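You operate a simulated robot arm through the tools that you are given. There is no shell and no other tool.

The job below is to be done with a simulated robot arm. You get a single attempt, and the scene is never put back.

Task
Plug in the control unit and bring the board up at 1500 rpm.
Fine: On the middle yellow board. Grey plug into the socket on top of the unit and the orange lock slid over it before the main switch goes on. Key on, rpm dial on its mark.
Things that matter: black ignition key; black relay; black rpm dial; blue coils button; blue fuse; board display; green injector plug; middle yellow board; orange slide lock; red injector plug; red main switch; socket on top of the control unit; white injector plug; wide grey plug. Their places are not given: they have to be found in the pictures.

It is judged by the outcome, as a careful person would: the job done as asked, and still so three seconds after it is handed in. It fails if anything else is knocked over, pushed out of place, dropped, spilled or broken.

Robot
A 6-joint arm with a fingered hand, fixed in place. Base frame: the origin is at the foot of the arm, x ahead of it, y to its left, z up. Readings come in mm, degrees, newtons and seconds.
With the tool pointing down near the work surface it reaches from about 400 to 940 mm from the base axis. Its first joint turns from -166.0 to 166.0 degrees. Payload 5 kg.
Tool frame: the origin (TCP) lies between the finger pads and is the grasp point; the fingertips stand 37 mm ahead of it; z points along the fingers, y is the line along which they close. The gripper opens to 124 mm. The gripper's body begins 43 mm behind the TCP. The gripper is a hand of 3 fingers: y runs from the thumb to the fingers, the wrist lies at [-21, -125, -215] in the tool frame, and closing takes about 1.5 s.
Orientation is told as [roll, pitch, yaw] about the base's x, y, z axes, in that order, counted from this pose: with the fingers straight down and the wrist toward the robot, the tool's x, y and z point along [0, 1, 0], [1, 0, 0] and [0, 0, -1] of the base frame.

Tools
- The arm moves only by the tool play_rows. Its argument "increments" is a list of rows, each an object (a shift or turn left out is 0, a gripper value left out holds the last) with "travel": the shift along the tool's x, y, z in mm, a list of three; "angular": the turn, a rotation vector about the tool's x, y, z in rad, a list of three; "hand": the finger opening in mm, from 0 to 124. In form: [{"travel": [x, y, z], "angular": [ax, ay, az], "hand": hand}, ...]. A call has 1 to 20 rows; each row shifts and turns the commanded pose from where the row before left it, along the tool's axes as they then stand. A row lasts 0.2 s, in which the tool goes at most 50 mm and 8.6 degrees; a call with a longer step from one row to the next is refused whole, and so is a gripper value outside its range. Where a pose cannot be reached the arm comes as near as it can. A force on the tool above 40 N (or 10 N above the force at the start of the call, whichever is more), or a blocked arm, ends the call early, and 0.2 s more pass. Each finger travels about 72 mm/s and halts on what it meets, pressing with about 25 N; the grip force reading is that of the motor and also rises with nothing between the fingers. The clock runs only during rows and for 0.2 s after the last one: add rows that do not move to give the fingers time. It gives the time, the measured TCP pose, the force on the tool (base axes), the opening and the grip force at its end, in the units of the frame above (readings bear some noise), with the torque about the TCP (base axes, N m) and any sound that the robot's microphone picked up, and new pictures: "show" is both (left out), scene, wrist or none.
- Cameras (640 x 400 px; columns grow to the right, rows downward): "scene" is fixed at [219.6, 650.6, 1749.3]; the picture's right is [-0.82, -0.57, 0.00], its down [-0.21, 0.31, -0.93] and it looks along [0.53, -0.77, -0.37] (base axes); focal length 221 px, centre (320, 200). "wrist" rides on the gripper at [72, -104, -154] in the tool frame; the picture's right is [-0.83, 0.26, -0.49], its down [-0.51, -0.72, 0.47] and it looks along [-0.23, 0.64, 0.73] (tool axes); focal length 243 px, centre (320, 200).
- set_grasp(shape): the hand has 3 fingers and takes this shape, open, in about a second: jaw (thumb against the fingers, like two jaws); tri (thumb and two fingers); tip (a fingertip pinch); poke (one finger out to press); point (the index stretched); flat (the hand flat); cup (the hand cupped); fist (a fist). The gripper value then closes the fingers along that shape, each until it touches; the sizes above hold for jaw. It gives what a move gives, with no picture.
- point_at(camera, pixels): for up to 12 pixels [column, row] of the newest picture of that camera ("zoom" is the newest enlarged one), the place [x, y, z] in the base frame of the surface seen there, good to about 3 mm. The clock stands still meanwhile.
- close_up(camera, box): a new picture of the part [left, top, right, bottom] of that camera's present view, enlarged. The clock stands still meanwhile.
- hand_in(): hands the job in; it is judged then, once.

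Leave the gripper open and the arm clear of the work at the hand-in unless told otherwise.

The tools are called as name(argument=value, ...) on one line, values as JSON. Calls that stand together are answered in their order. play_rows: Moves the arm, as the interface text tells. Its arguments: {"type":"object","properties":{"increments":{"type":"array","items":{"type":"object","properties":{"travel":{"type":"array","items":{"type":"number"}},"angular":{"type":"array","items":{"type":"number"}},"hand":{"type":"number"}}}},"show":{"type":"string","enum":["both","scene","wrist","none"]}},"required":["increments"]} The other tools are called the same way: set_grasp (shape) gives the hand a shape; point_at (camera, pixels) gives the place of the surface under pixels of a picture; close_up (camera, box) takes an enlarged picture of a part of a camera's view; hand_in () hands the job in.

At the start:

```text
clock: 0.0
position: [437.6, 36.4, 1720.7]
tcp_rot: [179.3, -46.4, -165.2]
wrist_force: [0.6, 0.0, 0.1]
moment: [0.02, 0.0, -0.02]
gripper_width: 123.9
grip_force: 0.0
shape: jaw
```

scene: 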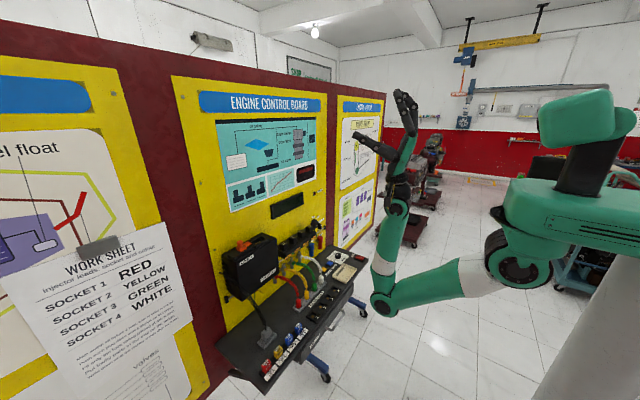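
wrist: 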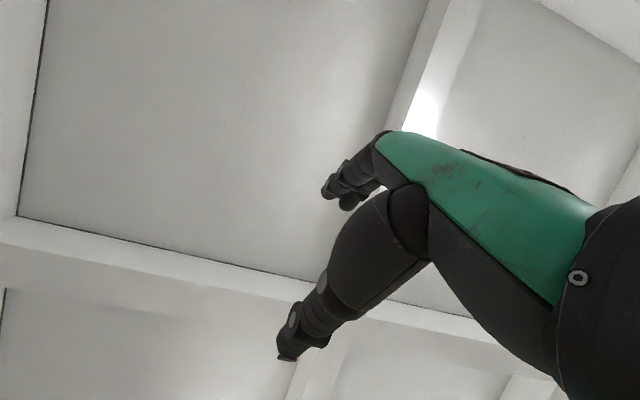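

I see the middle yellow board with the "ENGINE CONTROL BOARD" sign, a black unit at about (250,265), a shelf with small parts and a worksheet at the left. I will take enlarged pictures first.

close_up(camera="scene", box=[200, 220, 360, 320])

close_up(camera="scene", box=[210, 300, 370, 400])

close_up(camera="scene", box=[0, 220, 210, 400])

close_up(camera="scene", box=[200, 90, 360, 220])

```text
4.00 times, centred on (280, 270) of scene
```

zoom: 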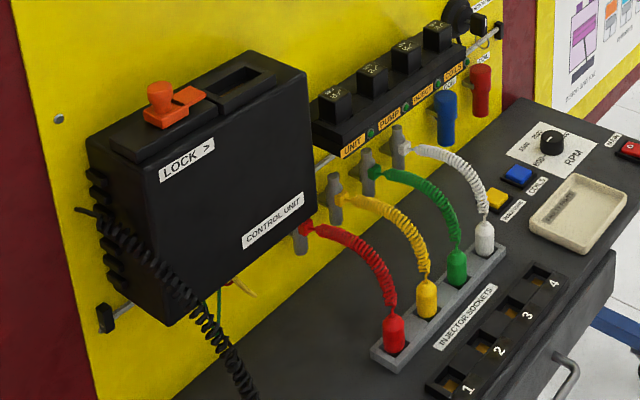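

```text
4.00 times, centred on (290, 350) of scene
```

zoom: 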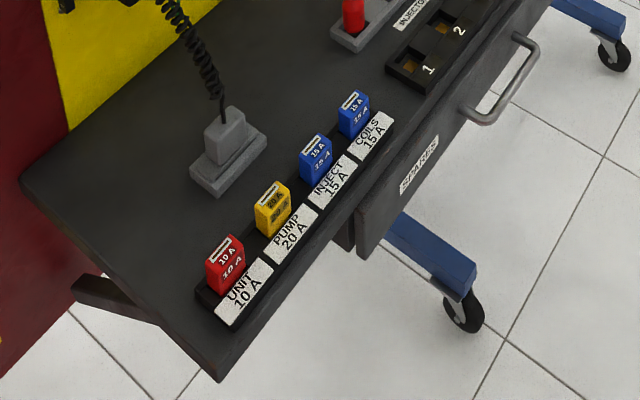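

```text
2.22 times, centred on (105, 310) of scene
```

zoom: 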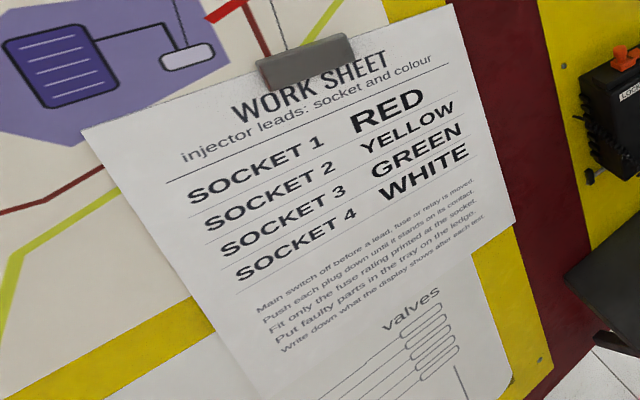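

```text
3.08 times, centred on (280, 155) of scene
```

zoom: 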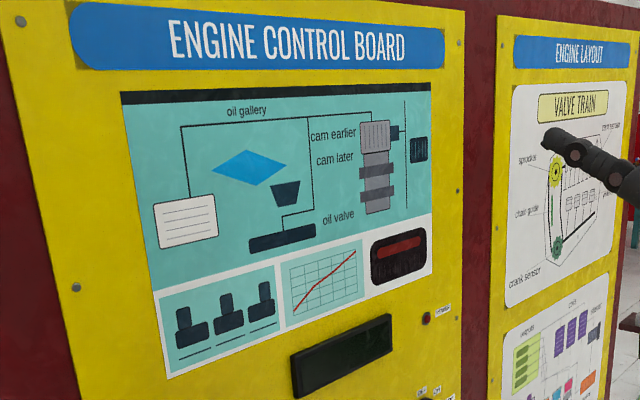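

Next I look closer at the switches, key, dial and display.

close_up(camera="scene", box=[300, 230, 372, 275])

close_up(camera="scene", box=[265, 180, 329, 220])

close_up(camera="scene", box=[286, 208, 350, 248])

close_up(camera="scene", box=[310, 245, 374, 285])

close_up(camera="scene", box=[215, 225, 295, 275])

close_up(camera="scene", box=[235, 310, 299, 350])

```text
8.89 times, centred on (336, 252) of scene
```

zoom: 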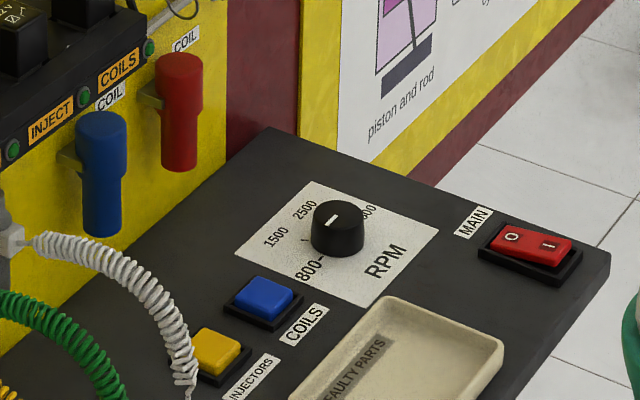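

```text
10.00 times, centred on (297, 200) of scene
```

zoom: 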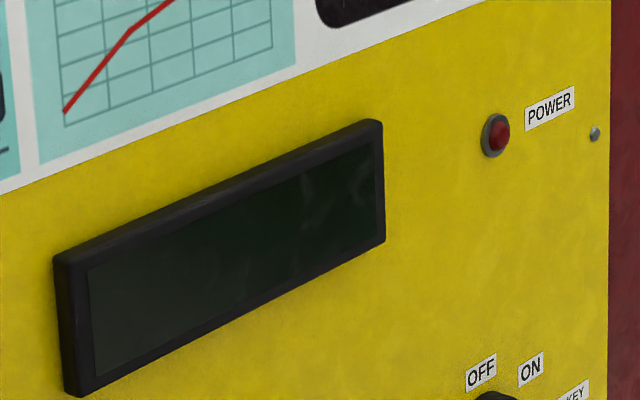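

```text
10.00 times, centred on (318, 228) of scene
```

zoom: 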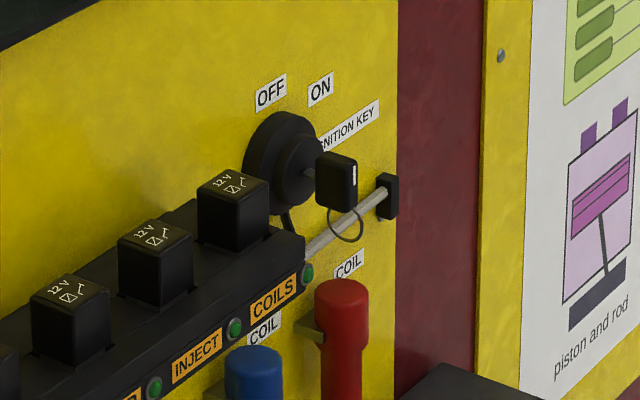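

```text
10.00 times, centred on (342, 265) of scene
```

zoom: 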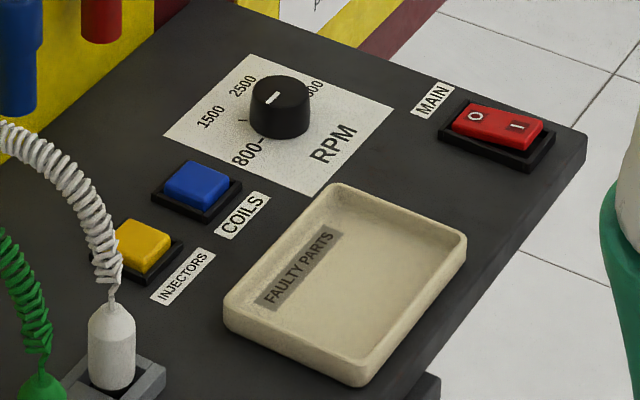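

```text
8.00 times, centred on (255, 250) of scene
```

zoom: 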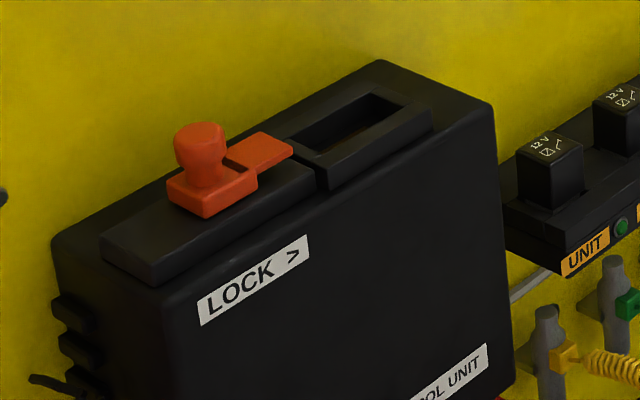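

```text
10.00 times, centred on (267, 330) of scene
```

zoom: 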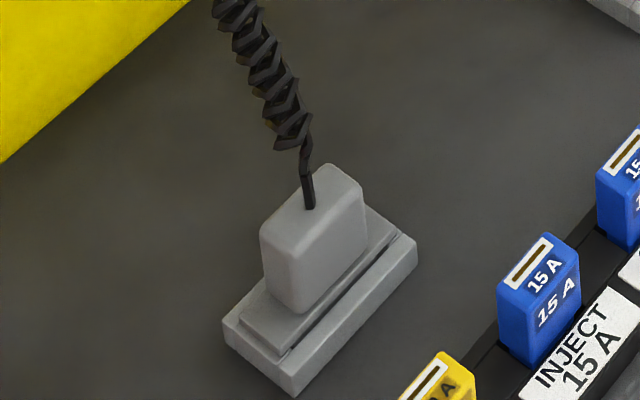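

Now I measure places. First the whole layout in the scene picture: plug (267,331), unit top, lock, dial, main switch, key, board plane.

close_up(camera="scene", box=[235, 310, 299, 350])

point_at(camera="zoom", pixels=[[312, 205], [340, 172], [285, 222], [300, 260], [262, 240], [360, 190], [300, 300], [225, 330], [290, 385], [412, 245], [375, 210], [100, 250]])

close_up(camera="scene", box=[215, 225, 295, 275])

point_at(camera="zoom", pixels=[[198, 135], [182, 165], [205, 205], [262, 145], [290, 150], [345, 135], [300, 170], [392, 100], [330, 185], [375, 65], [490, 105], [160, 285]])

close_up(camera="scene", box=[310, 245, 374, 285])

point_at(camera="zoom", pixels=[[280, 92], [272, 98], [281, 130], [470, 116], [518, 127], [495, 122], [440, 130], [584, 135], [215, 118], [244, 85], [245, 152], [316, 88]])

close_up(camera="scene", box=[286, 208, 350, 248])

point_at(camera="zoom", pixels=[[335, 160], [353, 175], [335, 200], [300, 170], [285, 150], [265, 165], [343, 235], [230, 185], [340, 295], [250, 360], [386, 190], [360, 40]])

```text
10.00 times, centred on (267, 330) of scene
```

zoom: 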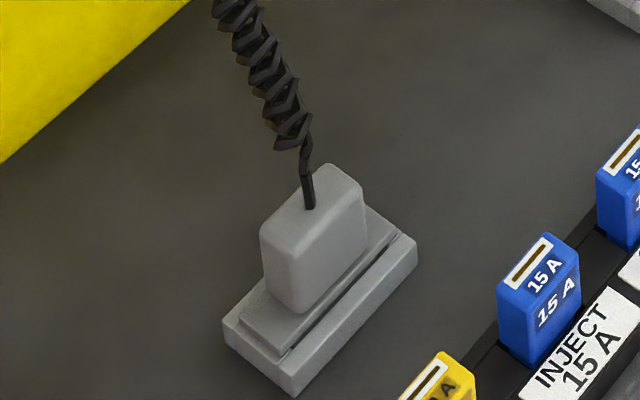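

```text
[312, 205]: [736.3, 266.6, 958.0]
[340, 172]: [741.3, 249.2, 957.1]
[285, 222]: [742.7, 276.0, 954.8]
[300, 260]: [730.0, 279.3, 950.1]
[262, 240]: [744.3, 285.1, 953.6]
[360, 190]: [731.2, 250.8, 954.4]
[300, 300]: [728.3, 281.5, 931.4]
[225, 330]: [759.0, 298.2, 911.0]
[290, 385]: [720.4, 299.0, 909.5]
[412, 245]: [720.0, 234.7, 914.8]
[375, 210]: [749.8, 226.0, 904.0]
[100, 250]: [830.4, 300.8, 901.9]
```

```text
8.00 times, centred on (255, 250) of scene
```

zoom: 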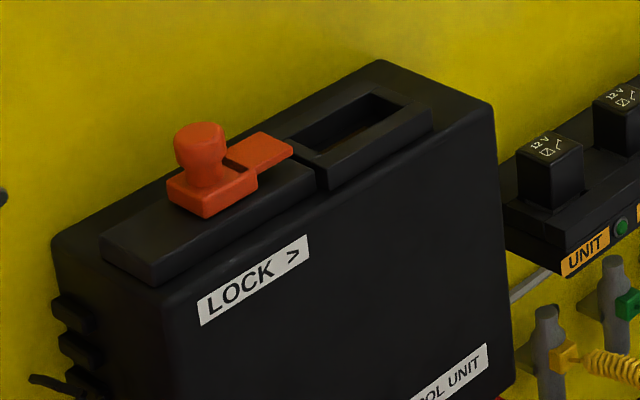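

```text
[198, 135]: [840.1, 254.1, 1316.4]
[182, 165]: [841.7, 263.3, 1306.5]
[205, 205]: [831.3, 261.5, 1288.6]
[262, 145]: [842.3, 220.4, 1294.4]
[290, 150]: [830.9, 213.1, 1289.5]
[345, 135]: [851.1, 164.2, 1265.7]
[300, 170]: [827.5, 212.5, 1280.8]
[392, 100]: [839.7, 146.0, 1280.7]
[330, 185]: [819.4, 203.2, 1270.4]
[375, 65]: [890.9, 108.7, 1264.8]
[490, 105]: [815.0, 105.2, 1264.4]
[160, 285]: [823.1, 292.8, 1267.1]
```

```text
10.00 times, centred on (342, 265) of scene
```

zoom: 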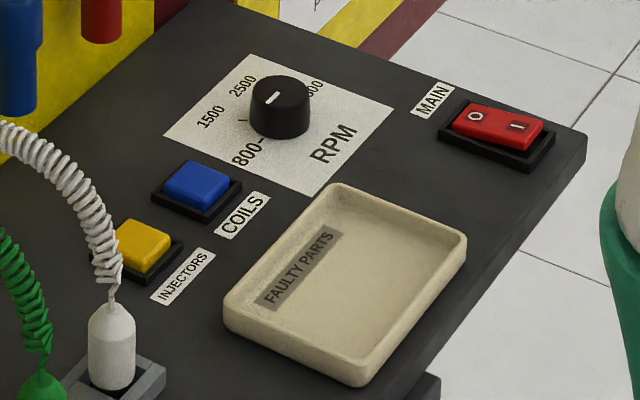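

```text
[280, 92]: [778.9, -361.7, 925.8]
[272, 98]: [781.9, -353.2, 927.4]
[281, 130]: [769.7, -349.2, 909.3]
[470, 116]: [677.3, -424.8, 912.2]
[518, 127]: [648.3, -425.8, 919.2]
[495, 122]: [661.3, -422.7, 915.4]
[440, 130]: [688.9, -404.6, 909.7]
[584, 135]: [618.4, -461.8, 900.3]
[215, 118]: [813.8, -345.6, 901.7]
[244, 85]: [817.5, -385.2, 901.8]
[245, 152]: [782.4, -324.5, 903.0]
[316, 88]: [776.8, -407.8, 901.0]
```

```text
10.00 times, centred on (318, 228) of scene
```

zoom: 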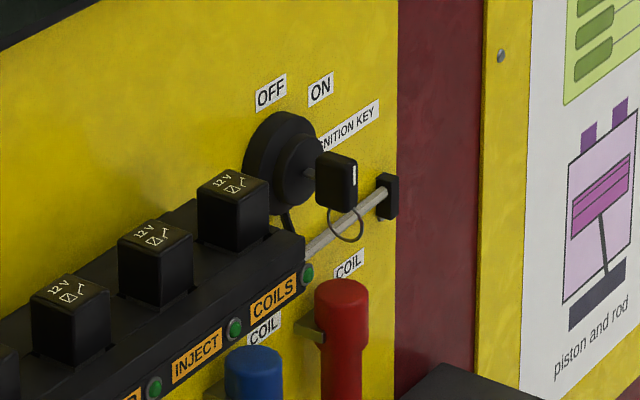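

```text
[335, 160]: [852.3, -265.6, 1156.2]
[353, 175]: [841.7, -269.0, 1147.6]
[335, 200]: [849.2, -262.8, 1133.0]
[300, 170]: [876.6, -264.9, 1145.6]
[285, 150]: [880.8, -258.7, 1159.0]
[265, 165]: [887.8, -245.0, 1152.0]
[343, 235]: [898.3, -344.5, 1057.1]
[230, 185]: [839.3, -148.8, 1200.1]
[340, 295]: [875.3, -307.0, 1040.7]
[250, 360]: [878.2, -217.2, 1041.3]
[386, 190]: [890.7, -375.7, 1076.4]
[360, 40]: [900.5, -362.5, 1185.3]
```

I take more places: the arm's own links (shoulder, elbow, forearm), the display, the relay strip, the coil, the cable's start, and the socket.

point_at(camera="scene", pixels=[[385, 303], [470, 280], [520, 265], [400, 230], [395, 180], [560, 200], [575, 120], [390, 265], [600, 320], [403, 100], [365, 140], [610, 240]])

point_at(camera="scene", pixels=[[272, 213], [303, 197], [300, 190], [288, 205], [308, 252], [296, 254], [220, 272], [231, 290], [240, 275], [265, 320], [258, 300], [215, 370]])

close_up(camera="scene", box=[233, 226, 281, 256])

close_up(camera="scene", box=[215, 260, 279, 340])

```text
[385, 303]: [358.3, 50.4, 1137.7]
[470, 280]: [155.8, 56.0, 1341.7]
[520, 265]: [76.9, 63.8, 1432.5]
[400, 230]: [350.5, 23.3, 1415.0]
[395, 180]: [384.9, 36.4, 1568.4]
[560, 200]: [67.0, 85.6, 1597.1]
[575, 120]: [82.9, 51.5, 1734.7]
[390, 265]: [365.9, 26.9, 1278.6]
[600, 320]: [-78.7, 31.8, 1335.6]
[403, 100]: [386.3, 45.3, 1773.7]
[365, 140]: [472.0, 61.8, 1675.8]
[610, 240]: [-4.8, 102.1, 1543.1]
```

```text
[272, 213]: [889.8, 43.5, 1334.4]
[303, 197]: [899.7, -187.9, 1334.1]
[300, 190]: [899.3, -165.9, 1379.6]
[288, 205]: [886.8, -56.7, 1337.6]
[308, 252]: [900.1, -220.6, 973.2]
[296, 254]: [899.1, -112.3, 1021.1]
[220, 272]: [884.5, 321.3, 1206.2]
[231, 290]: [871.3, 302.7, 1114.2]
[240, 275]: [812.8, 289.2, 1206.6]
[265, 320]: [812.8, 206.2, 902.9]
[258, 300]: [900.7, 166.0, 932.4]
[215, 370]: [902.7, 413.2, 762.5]
```

```text
13.33 times, centred on (257, 241) of scene
```

zoom: 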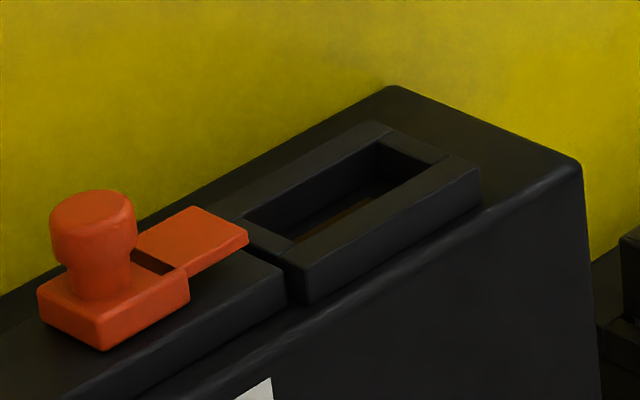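

```text
5.00 times, centred on (247, 300) of scene
```

zoom: 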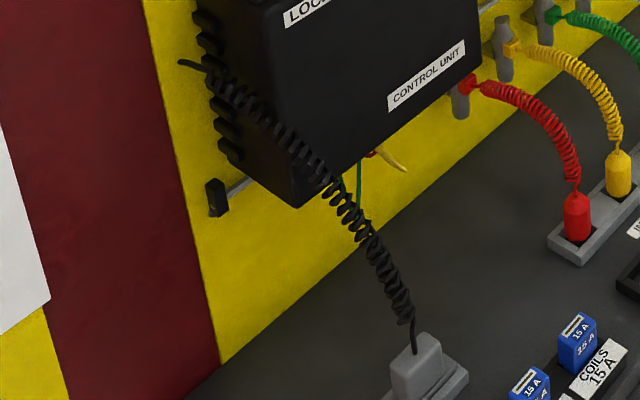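

I measure the socket rim and the lock accurately on a 13x enlargement.

close_up(camera="scene", box=[233, 226, 281, 256])

point_at(camera="zoom", pixels=[[380, 132], [440, 155], [478, 170], [470, 178], [300, 285], [305, 262], [292, 240], [252, 218], [320, 205], [370, 240], [290, 258], [345, 225]])

point_at(camera="zoom", pixels=[[92, 205], [60, 210], [125, 210], [195, 210], [245, 238], [185, 265], [140, 238], [105, 325], [45, 290], [185, 282], [230, 290], [150, 350]])

point_at(camera="zoom", pixels=[[345, 212], [310, 228], [380, 190], [240, 270], [270, 275], [285, 290], [150, 265], [160, 248], [400, 165], [410, 185], [350, 235], [215, 235]])

```text
13.33 times, centred on (257, 241) of scene
```

zoom: 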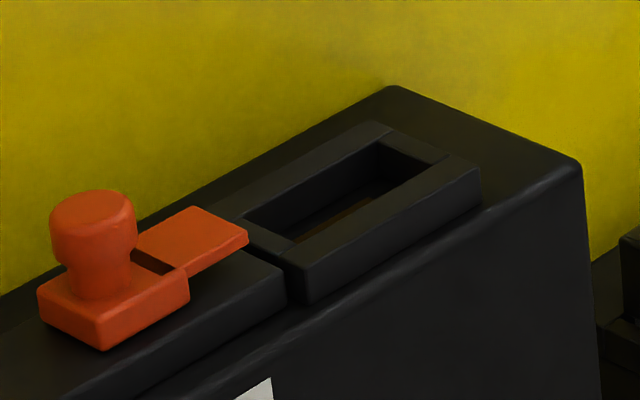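

```text
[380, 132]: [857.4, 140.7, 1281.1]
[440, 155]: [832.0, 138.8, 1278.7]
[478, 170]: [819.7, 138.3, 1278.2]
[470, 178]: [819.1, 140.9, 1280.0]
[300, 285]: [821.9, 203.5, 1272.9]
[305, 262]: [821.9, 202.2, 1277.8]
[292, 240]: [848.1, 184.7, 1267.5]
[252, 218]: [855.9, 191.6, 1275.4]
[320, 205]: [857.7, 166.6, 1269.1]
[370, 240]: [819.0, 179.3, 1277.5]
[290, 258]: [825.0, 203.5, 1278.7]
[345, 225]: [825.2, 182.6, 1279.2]
```

```text
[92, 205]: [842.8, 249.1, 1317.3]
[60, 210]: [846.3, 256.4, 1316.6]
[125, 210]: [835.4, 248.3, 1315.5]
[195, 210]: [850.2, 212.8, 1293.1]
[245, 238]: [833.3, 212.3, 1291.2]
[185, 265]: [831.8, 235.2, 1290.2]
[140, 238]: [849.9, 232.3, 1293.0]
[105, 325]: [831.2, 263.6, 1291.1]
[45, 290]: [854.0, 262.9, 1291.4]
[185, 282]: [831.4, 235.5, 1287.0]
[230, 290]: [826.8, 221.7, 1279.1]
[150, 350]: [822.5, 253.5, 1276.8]
```

```text
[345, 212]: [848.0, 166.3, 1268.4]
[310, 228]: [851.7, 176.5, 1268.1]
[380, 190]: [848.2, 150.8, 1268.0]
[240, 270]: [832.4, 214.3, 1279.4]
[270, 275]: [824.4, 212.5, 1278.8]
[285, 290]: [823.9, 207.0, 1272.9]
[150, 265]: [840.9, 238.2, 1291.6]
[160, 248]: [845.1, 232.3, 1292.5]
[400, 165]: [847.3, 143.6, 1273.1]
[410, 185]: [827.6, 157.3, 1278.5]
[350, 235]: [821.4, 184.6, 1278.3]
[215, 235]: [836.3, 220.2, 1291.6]
```

The table top is at z≈901, board plane x≈900, unit top z≈1265, socket near (844,170,1279), lock knob near (842,252,1317). The hand now points up and forward, so I first turn it to point down, pivoting about the wrist in free space, 8 rows first.

play_rows(increments=[{"travel": [0, -32.5, 15.9], "angular": [0.1457, 0, 0]}, {"travel": [0, -32.5, 15.9], "angular": [0.1457, 0, 0]}, {"travel": [0, -32.5, 15.9], "angular": [0.1457, 0, 0]}, {"travel": [0, -32.5, 15.9], "angular": [0.1457, 0, 0]}, {"travel": [0, -32.5, 15.9], "angular": [0.1457, 0, 0]}, {"travel": [0, -32.5, 15.9], "angular": [0.1457, 0, 0]}, {"travel": [0, -32.5, 15.9], "angular": [0.1457, 0, 0]}, {"travel": [0, -32.5, 15.9], "angular": [0.1457, 0, 0]}], show="both")

```text
clock: 1.8
position: [610.6, 79.7, 1512.1]
tcp_rot: [1.1, -66.6, 13.1]
wrist_force: [0.7, 0.0, -0.1]
moment: [0.01, 0.0, -0.06]
gripper_width: 123.9
grip_force: 0.1
shape: jaw
```

scene: 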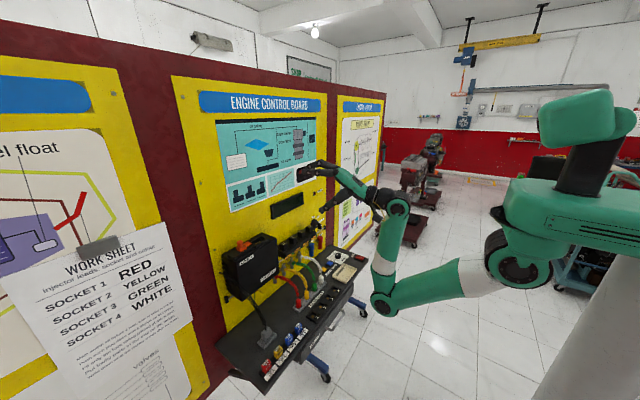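
wrist: 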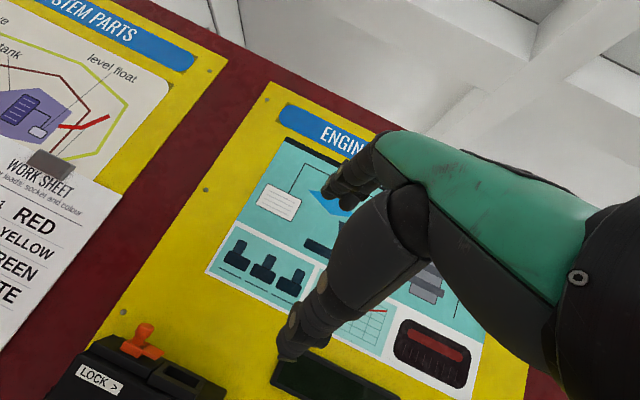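

The turn works: pitch is now −66.6°. I continue another 8 rows to point straight down.

play_rows(increments=[{"travel": [0, -32.5, 15.9], "angular": [0.1453, 0, 0]}, {"travel": [0, -32.5, 15.9], "angular": [0.1453, 0, 0]}, {"travel": [0, -32.5, 15.9], "angular": [0.1453, 0, 0]}, {"travel": [0, -32.5, 15.9], "angular": [0.1453, 0, 0]}, {"travel": [0, -32.5, 15.9], "angular": [0.1453, 0, 0]}, {"travel": [0, -32.5, 15.9], "angular": [0.1453, 0, 0]}, {"travel": [0, -32.5, 15.9], "angular": [0.1453, 0, 0]}, {"travel": [0, -32.5, 15.9], "angular": [0.1453, 0, 0]}], show="both")

```text
clock: 3.6
position: [576.0, 58.8, 1127.0]
tcp_rot: [0.4, -0.5, 14.2]
wrist_force: [0.1, 0.5, -0.5]
moment: [0.0, -0.02, -0.05]
gripper_width: 124.0
grip_force: 0.1
shape: jaw
out of reach, approached as far as the arm can: row 5, 6, 7, 8
```

scene: 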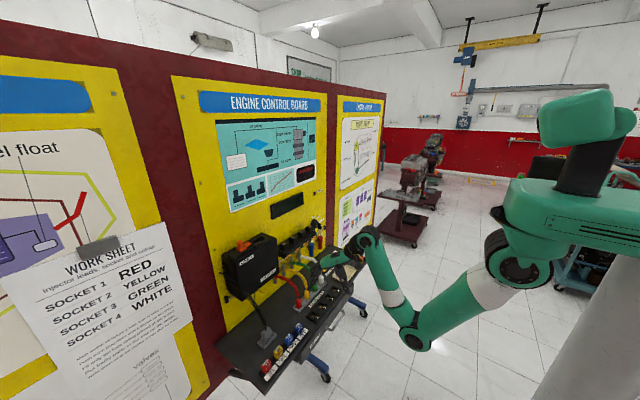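
wrist: 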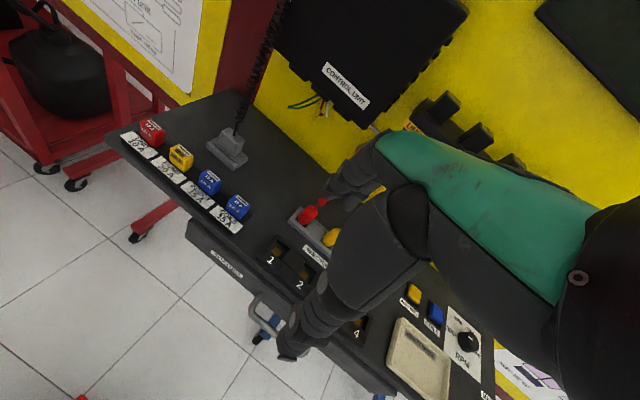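

It now points straight down, though the arm stopped lower than I asked (z 1127). I check the hand's profile in the scene picture and measure it, to know how far the knuckles reach towards the board.

close_up(camera="scene", box=[290, 215, 402, 285])

point_at(camera="wrist", pixels=[[350, 175], [385, 140], [430, 150], [480, 170], [540, 210], [290, 350], [310, 290], [370, 230], [410, 210], [450, 290], [560, 260], [600, 340]])

```text
5.71 times, centred on (346, 250) of scene
```

zoom: 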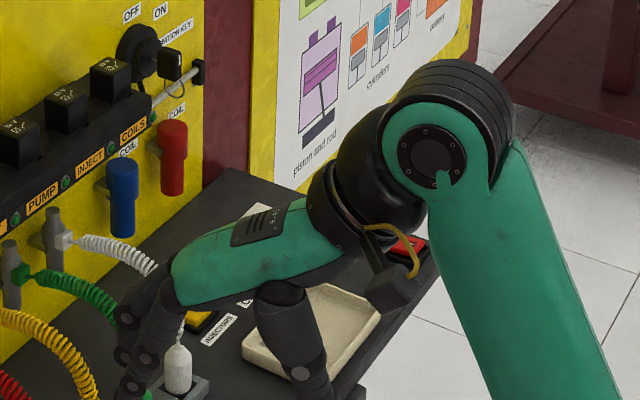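

```text
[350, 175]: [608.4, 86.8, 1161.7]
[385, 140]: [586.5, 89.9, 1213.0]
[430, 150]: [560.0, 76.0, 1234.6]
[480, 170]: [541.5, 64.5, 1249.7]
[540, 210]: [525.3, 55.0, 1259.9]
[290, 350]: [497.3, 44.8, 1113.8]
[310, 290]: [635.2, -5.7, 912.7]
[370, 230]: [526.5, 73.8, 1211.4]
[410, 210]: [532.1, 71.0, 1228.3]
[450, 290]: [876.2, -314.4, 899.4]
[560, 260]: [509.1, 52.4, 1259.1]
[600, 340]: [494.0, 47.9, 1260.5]
```

The knuckles stay within about 40 mm of the grasp line, so the hand fits between socket and board. I now turn the yaw to zero and see from where the commanded pose counts.

play_rows(increments=[{"angular": [0, 0, 0.124]}, {"angular": [0, 0, 0.124]}, {}], show="none")

```text
clock: 4.4
position: [577.1, 61.1, 1126.4]
tcp_rot: [0.6, -0.2, -0.1]
wrist_force: [0.4, -0.4, 0.2]
moment: [0.02, -0.02, -0.05]
gripper_width: 123.9
grip_force: 0.1
shape: jaw
out of reach, approached as far as the arm can: row 2
```

The orientation is now upright with yaw 0. I measure the neighbours of the plug (fuses, rack) before going there.

close_up(camera="scene", box=[235, 310, 315, 380])

point_at(camera="scene", pixels=[[289, 336], [278, 349], [266, 363], [299, 326], [295, 310], [283, 341], [262, 330], [255, 310], [250, 290], [245, 280], [240, 275], [226, 273]])

close_up(camera="wrist", box=[60, 40, 380, 240])

```text
5.71 times, centred on (275, 345) of scene
```

zoom: 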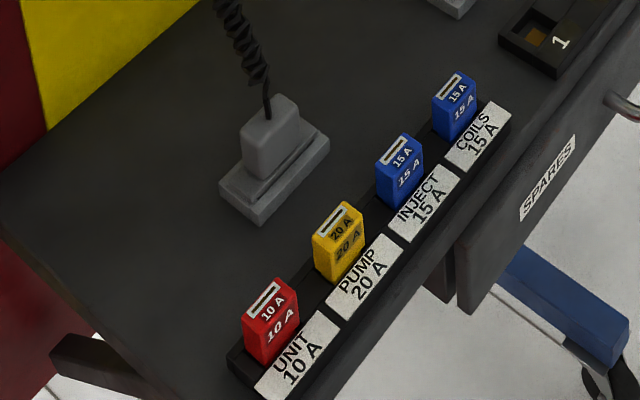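

```text
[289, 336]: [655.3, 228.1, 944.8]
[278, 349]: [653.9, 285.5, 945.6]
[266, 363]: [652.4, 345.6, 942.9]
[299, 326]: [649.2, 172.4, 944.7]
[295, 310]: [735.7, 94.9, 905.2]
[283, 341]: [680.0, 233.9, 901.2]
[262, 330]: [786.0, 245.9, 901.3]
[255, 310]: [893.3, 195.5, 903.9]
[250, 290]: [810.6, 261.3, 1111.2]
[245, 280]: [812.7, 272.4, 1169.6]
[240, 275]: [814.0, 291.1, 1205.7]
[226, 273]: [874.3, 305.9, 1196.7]
```

```text
2.00 times, centred on (220, 140) of wrist
```

zoom: 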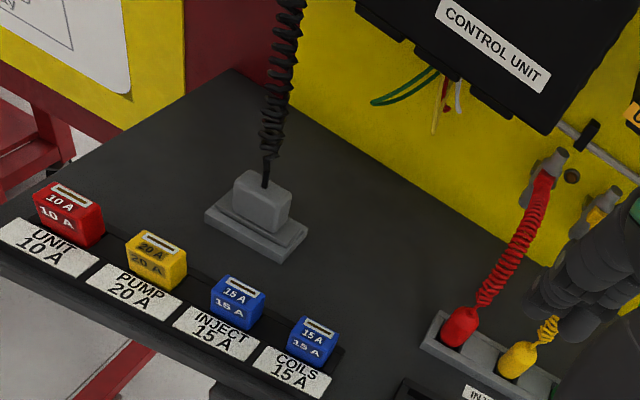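

Fuses stand at x≈655 up to z≈945, the plug body spans about x 728–746, y 249–285, z 915–957. I move above the plug with a half-open hand.

play_rows(increments=[{"travel": [25.75, 20, 8.25], "hand": 70}, {"travel": [25.75, 20, 8.25]}, {"travel": [25.75, 20, 8.25]}, {"travel": [25.75, 20, 8.25]}, {"travel": [25.75, 20, 8.25]}, {"travel": [25.75, 20, 8.25]}, {"travel": [25.75, 20, 8.25]}, {"travel": [25.75, 20, 8.25]}, {}], show="both")

```text
clock: 6.4
position: [734.8, 264.6, 1061.7]
tcp_rot: [0.6, 0.0, -0.1]
wrist_force: [-14.0, -0.6, -1.6]
moment: [0.09, -0.16, -0.38]
gripper_width: 67.1
grip_force: 0.0
shape: jaw
```

scene: 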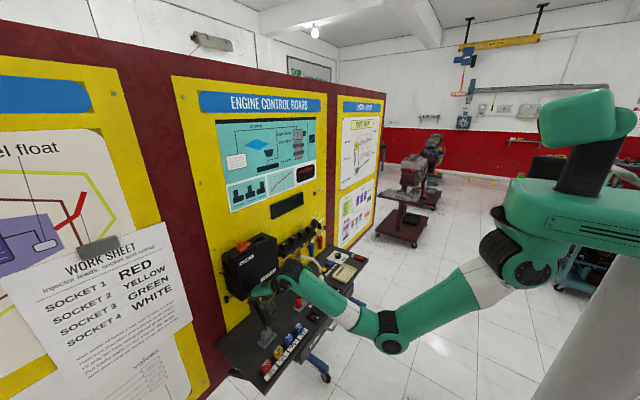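
wrist: 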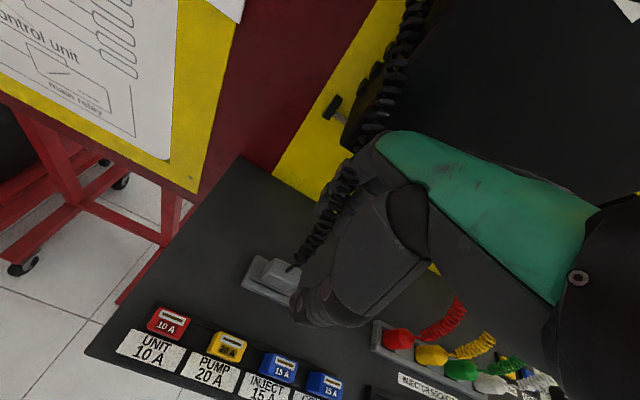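

The force shows −14 N in x: something at the board side is touched, likely the coiled cable or the unit's front. I look closer.

close_up(camera="scene", box=[215, 230, 327, 350])

close_up(camera="wrist", box=[240, 80, 480, 330])

```text
3.33 times, centred on (271, 290) of scene
```

zoom: 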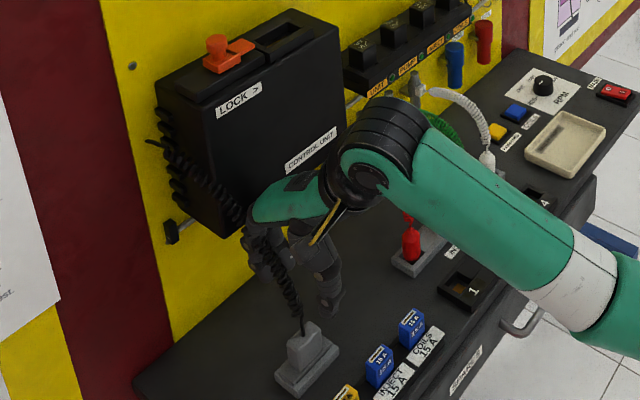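

```text
1.60 times, centred on (360, 205) of wrist
```

zoom: 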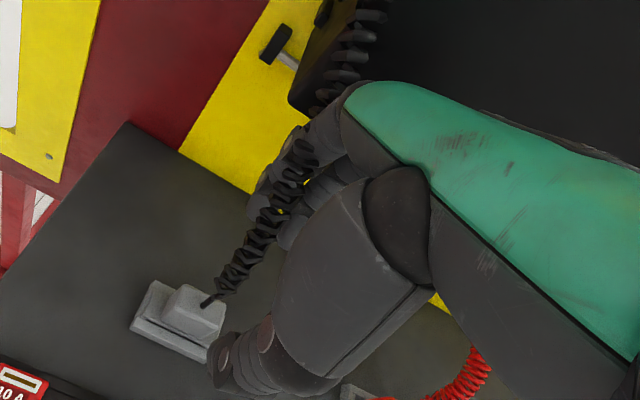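

close_up(camera="scene", box=[235, 265, 299, 325])

point_at(camera="scene", pixels=[[256, 293], [258, 298], [262, 290], [270, 285], [252, 300], [248, 297], [262, 303], [270, 310], [280, 315], [246, 290], [260, 315], [258, 307]])

point_at(camera="wrist", pixels=[[355, 160], [370, 145], [400, 132], [345, 185], [330, 215], [310, 250], [340, 205], [380, 100], [360, 130], [460, 120], [320, 300], [300, 265]])

```text
6.67 times, centred on (267, 295) of scene
```

zoom: 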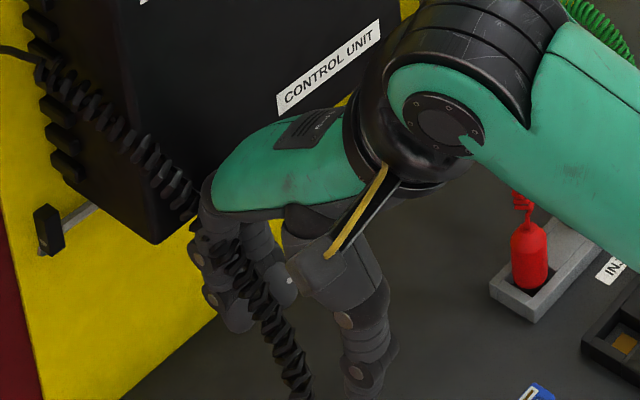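

```text
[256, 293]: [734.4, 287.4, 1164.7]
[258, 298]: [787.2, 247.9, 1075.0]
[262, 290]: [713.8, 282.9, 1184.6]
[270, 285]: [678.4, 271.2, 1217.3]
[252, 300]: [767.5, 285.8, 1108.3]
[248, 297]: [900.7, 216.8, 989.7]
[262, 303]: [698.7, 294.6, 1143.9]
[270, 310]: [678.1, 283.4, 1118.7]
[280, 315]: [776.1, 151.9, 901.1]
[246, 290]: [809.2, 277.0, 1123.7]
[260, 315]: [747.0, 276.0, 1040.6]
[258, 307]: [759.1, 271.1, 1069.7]
```

```text
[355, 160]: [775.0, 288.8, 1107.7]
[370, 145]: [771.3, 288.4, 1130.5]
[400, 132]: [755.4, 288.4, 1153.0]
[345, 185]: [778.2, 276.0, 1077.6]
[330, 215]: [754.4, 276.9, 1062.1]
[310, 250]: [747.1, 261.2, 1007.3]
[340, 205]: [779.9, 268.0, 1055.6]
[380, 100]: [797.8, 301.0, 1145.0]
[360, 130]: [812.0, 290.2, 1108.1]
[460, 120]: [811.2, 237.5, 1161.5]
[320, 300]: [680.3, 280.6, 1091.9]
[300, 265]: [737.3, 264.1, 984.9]
```

The touch seems to be on the board-side finger (force at about 11 mm above the TCP). I narrow the hand to 44 mm, back off 10 mm in x, and read the force again.

play_rows(increments=[{"travel": [0, -10, 0], "hand": 44}, {}, {}], show="none")

```text
clock: 7.2
position: [725.4, 266.2, 1063.0]
tcp_rot: [0.5, -0.1, 0.0]
wrist_force: [0.0, 0.0, -0.6]
moment: [0.03, 0.03, 0.0]
gripper_width: 44.6
grip_force: 0.1
shape: jaw
```

The force is gone. I lower to z≈1010 (fingertips still above the plug top at 957), and then go forward in x to the plug's middle.

play_rows(increments=[{"travel": [0, 0, 18]}, {"travel": [0, 0, 18]}, {"travel": [0, 0, 16]}, {"travel": [0, 6, 0]}, {"travel": [0, 6, 0]}, {}], show="both")

close_up(camera="wrist", box=[200, 140, 400, 340])

close_up(camera="scene", box=[235, 280, 299, 350])

```text
clock: 8.6
position: [739.6, 267.6, 1009.0]
tcp_rot: [0.4, 0.0, 0.0]
wrist_force: [0.4, 0.8, -0.2]
moment: [0.04, 0.0, 0.01]
gripper_width: 44.5
grip_force: 0.1
shape: jaw
```

scene: 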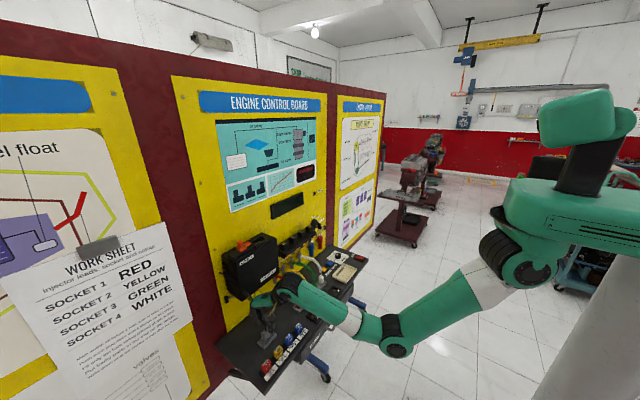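
wrist: 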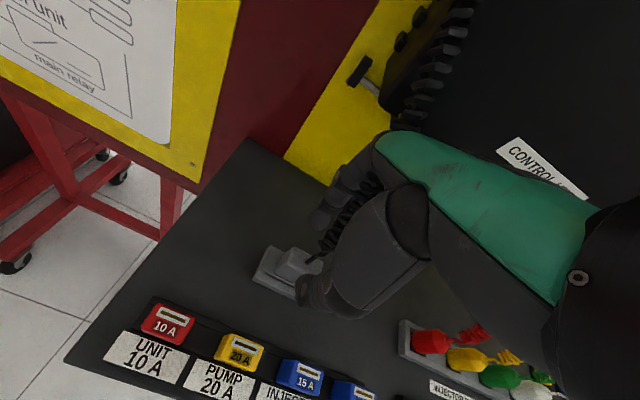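

```text
2.00 times, centred on (300, 240) of wrist
```

zoom: 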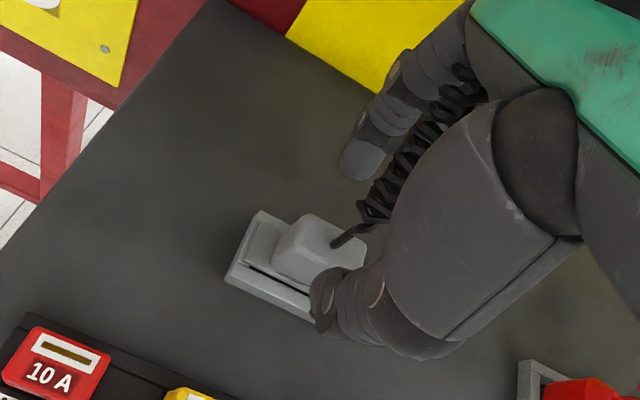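

```text
5.71 times, centred on (267, 315) of scene
```

zoom: 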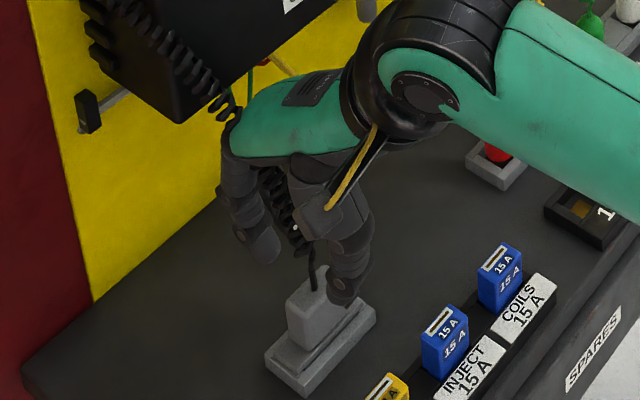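

No force now. I check the plug's faces with the wrist picture before lowering.

close_up(camera="wrist", box=[240, 220, 340, 300])

point_at(camera="wrist", pixels=[[290, 250], [300, 255], [310, 262], [284, 262], [278, 268], [295, 248], [270, 250], [256, 275], [268, 272], [290, 278], [305, 268], [320, 258]])

point_at(camera="wrist", pixels=[[310, 290], [325, 285], [318, 300], [320, 218], [330, 215], [345, 185], [335, 225], [350, 200], [335, 300], [345, 280], [262, 252], [300, 240]])

```text
5.00 times, centred on (290, 260) of wrist
```

zoom: 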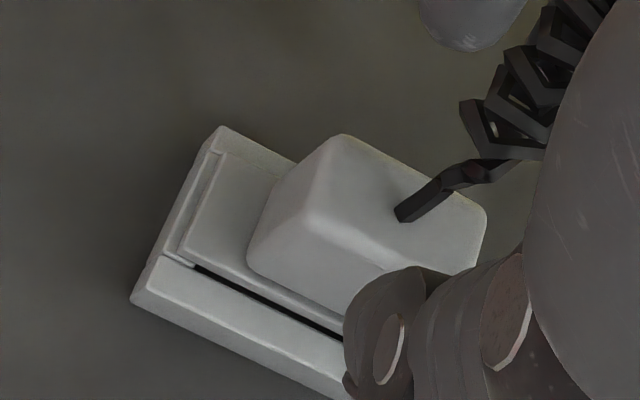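

```text
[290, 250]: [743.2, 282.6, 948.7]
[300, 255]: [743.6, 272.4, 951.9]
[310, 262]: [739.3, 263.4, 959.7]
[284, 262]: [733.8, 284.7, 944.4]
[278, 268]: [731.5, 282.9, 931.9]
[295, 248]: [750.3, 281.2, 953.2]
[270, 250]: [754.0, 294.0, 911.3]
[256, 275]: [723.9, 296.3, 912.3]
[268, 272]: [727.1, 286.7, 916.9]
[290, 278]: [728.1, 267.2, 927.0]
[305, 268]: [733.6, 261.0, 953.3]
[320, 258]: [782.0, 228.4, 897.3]
```

```text
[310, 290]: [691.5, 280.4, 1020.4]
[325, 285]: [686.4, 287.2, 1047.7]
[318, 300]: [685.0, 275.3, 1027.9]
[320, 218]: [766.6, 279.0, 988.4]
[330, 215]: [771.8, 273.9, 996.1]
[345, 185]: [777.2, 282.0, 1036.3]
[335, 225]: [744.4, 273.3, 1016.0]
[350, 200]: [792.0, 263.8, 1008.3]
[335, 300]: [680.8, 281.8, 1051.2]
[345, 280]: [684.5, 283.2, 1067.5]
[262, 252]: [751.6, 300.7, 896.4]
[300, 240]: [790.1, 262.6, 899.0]
```

The plug's centre is about (739.5, 267), and the TCP stands at (739.6, 267.6). I lower 52 mm so the fingertips come just above the flange.

play_rows(increments=[{"travel": [0, 0, 15]}, {"travel": [0, 0, 15]}, {"travel": [0, 0, 12]}, {"travel": [0, 0, 8]}, {}], show="both")

close_up(camera="wrist", box=[220, 140, 400, 340])

close_up(camera="scene", box=[240, 290, 296, 350])

```text
clock: 9.8
position: [739.6, 267.6, 961.2]
tcp_rot: [0.5, 0.0, 0.0]
wrist_force: [-0.7, -0.5, 0.1]
moment: [0.0, 0.0, -0.01]
gripper_width: 44.3
grip_force: 0.1
shape: jaw
```

scene: 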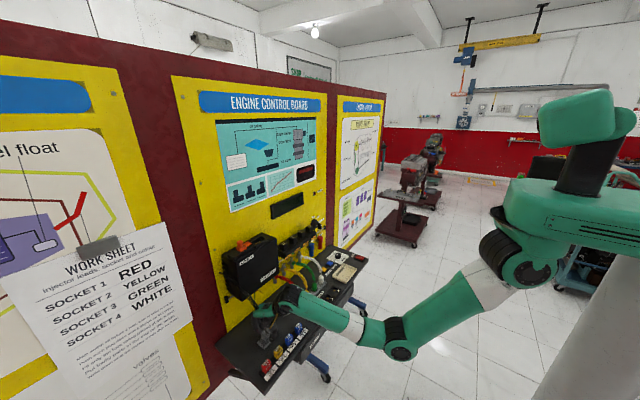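
wrist: 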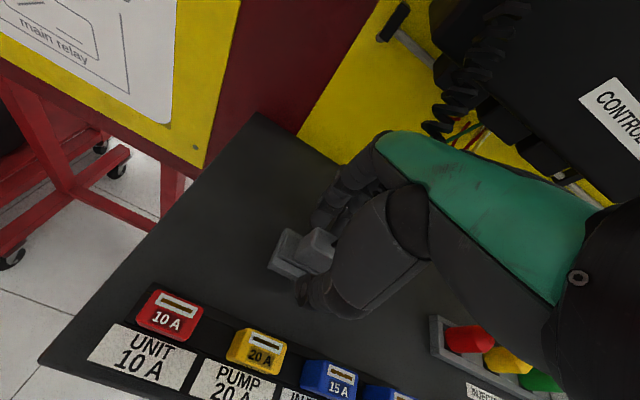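

```text
2.00 times, centred on (310, 240) of wrist
```

zoom: 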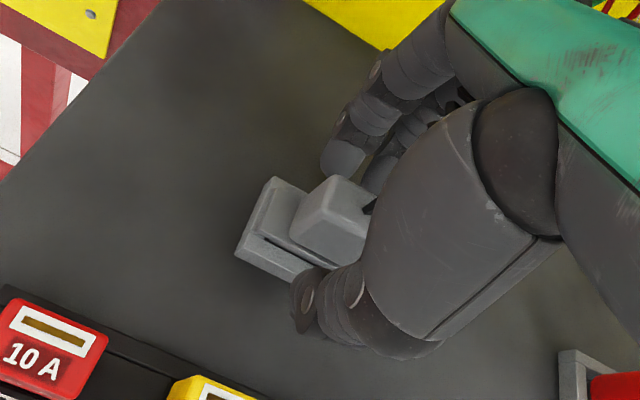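

```text
6.67 times, centred on (268, 320) of scene
```

zoom: 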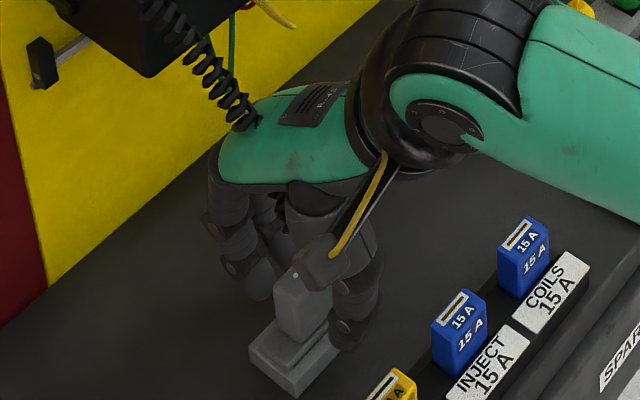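

Fingers straddle the plug body with no contact. I lower 4 mm more and close on it.

play_rows(increments=[{"travel": [0, 0, 4]}, {"hand": 30}, {"hand": 16}, {"hand": 8}, {}, {}, {}], show="wrist")

close_up(camera="wrist", box=[220, 140, 400, 340])

```text
clock: 11.4
position: [738.4, 267.3, 956.6]
tcp_rot: [0.5, 0.1, 0.0]
wrist_force: [-0.1, -0.2, 0.8]
moment: [0.02, -0.02, 0.01]
gripper_width: 16.7
grip_force: 25.1
shape: jaw
```

wrist: 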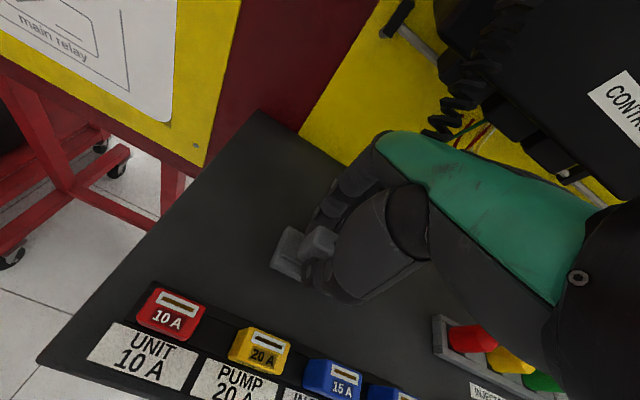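

```text
2.00 times, centred on (310, 240) of wrist
```

zoom: 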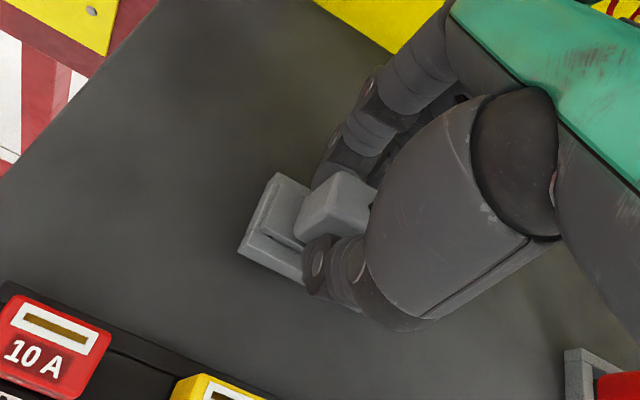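

The hand holds the plug (width 16.7 mm, 25 N). I lift slowly 30 mm and look.

play_rows(increments=[{"travel": [0, 0, -5]}, {"travel": [0, 0, -5]}, {"travel": [0, 0, -10]}, {"travel": [0, 0, -10]}, {}], show="both")

close_up(camera="wrist", box=[220, 140, 400, 340])

close_up(camera="scene", box=[240, 290, 296, 350])

```text
clock: 12.6
position: [738.3, 266.6, 986.5]
tcp_rot: [0.5, 0.0, 0.0]
wrist_force: [1.4, 0.2, 0.2]
moment: [-0.02, -0.03, 0.01]
gripper_width: 16.9
grip_force: 24.3
shape: jaw
```

scene: 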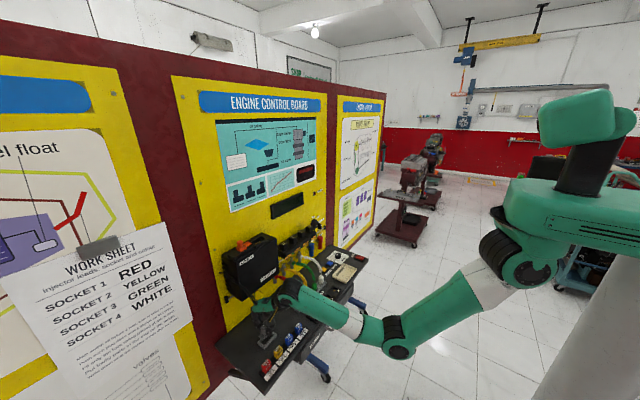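
wrist: 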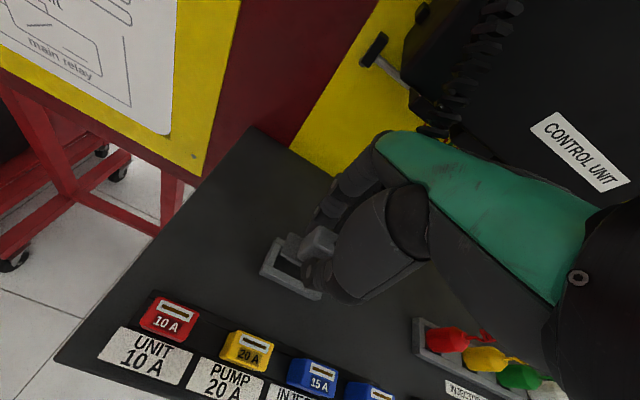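

```text
2.00 times, centred on (310, 240) of wrist
```

zoom: 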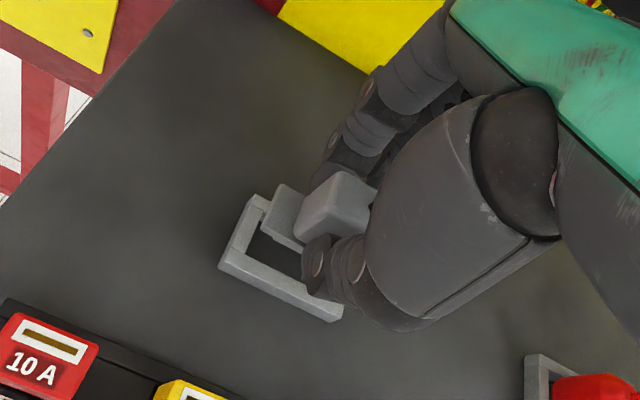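

```text
6.67 times, centred on (268, 320) of scene
```

zoom: 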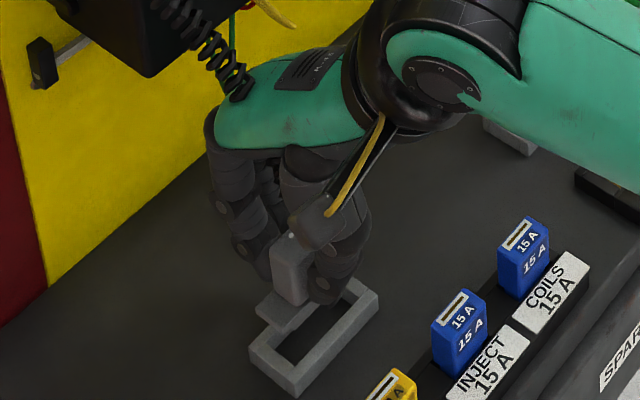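

The plug is out of its holder. I measure the empty holder's rim and opening, because the same shape should fit the socket: the offset between them is the needed move.

close_up(camera="scene", box=[256, 320, 288, 350])

point_at(camera="zoom", pixels=[[150, 200], [320, 200], [230, 270], [250, 300], [300, 250], [350, 200], [400, 150], [430, 130], [180, 250], [200, 290], [330, 130], [400, 100]])

close_up(camera="wrist", box=[250, 220, 330, 310])

```text
13.33 times, centred on (272, 335) of scene
```

zoom: 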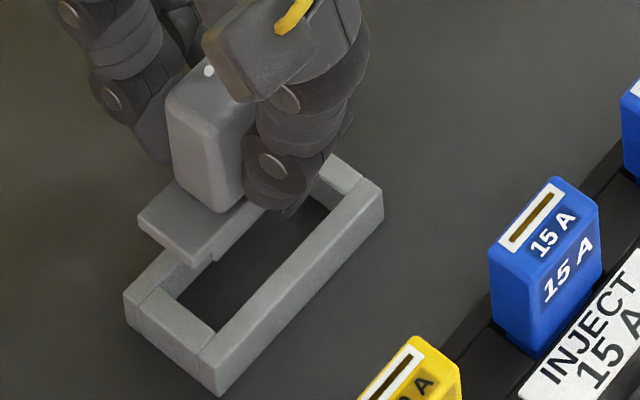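

```text
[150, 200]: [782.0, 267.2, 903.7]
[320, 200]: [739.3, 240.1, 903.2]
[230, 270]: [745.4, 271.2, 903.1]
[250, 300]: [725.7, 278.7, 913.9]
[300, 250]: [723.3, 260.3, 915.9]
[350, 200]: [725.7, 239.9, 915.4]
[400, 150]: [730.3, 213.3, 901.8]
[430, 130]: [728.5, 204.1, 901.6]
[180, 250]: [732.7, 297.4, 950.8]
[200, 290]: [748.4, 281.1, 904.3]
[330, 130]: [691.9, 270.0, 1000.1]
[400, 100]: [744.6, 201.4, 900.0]
```

```text
4.44 times, centred on (290, 265) of wrist
```

zoom: 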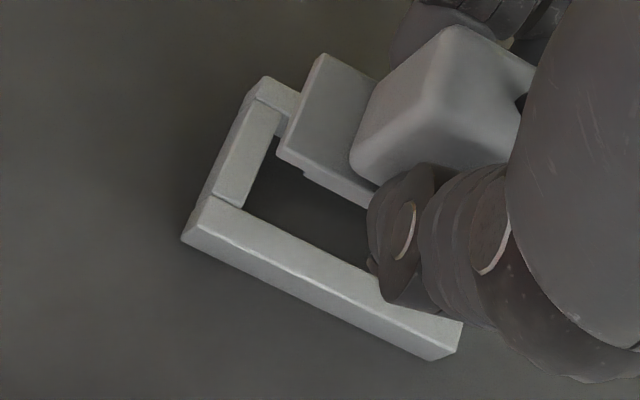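

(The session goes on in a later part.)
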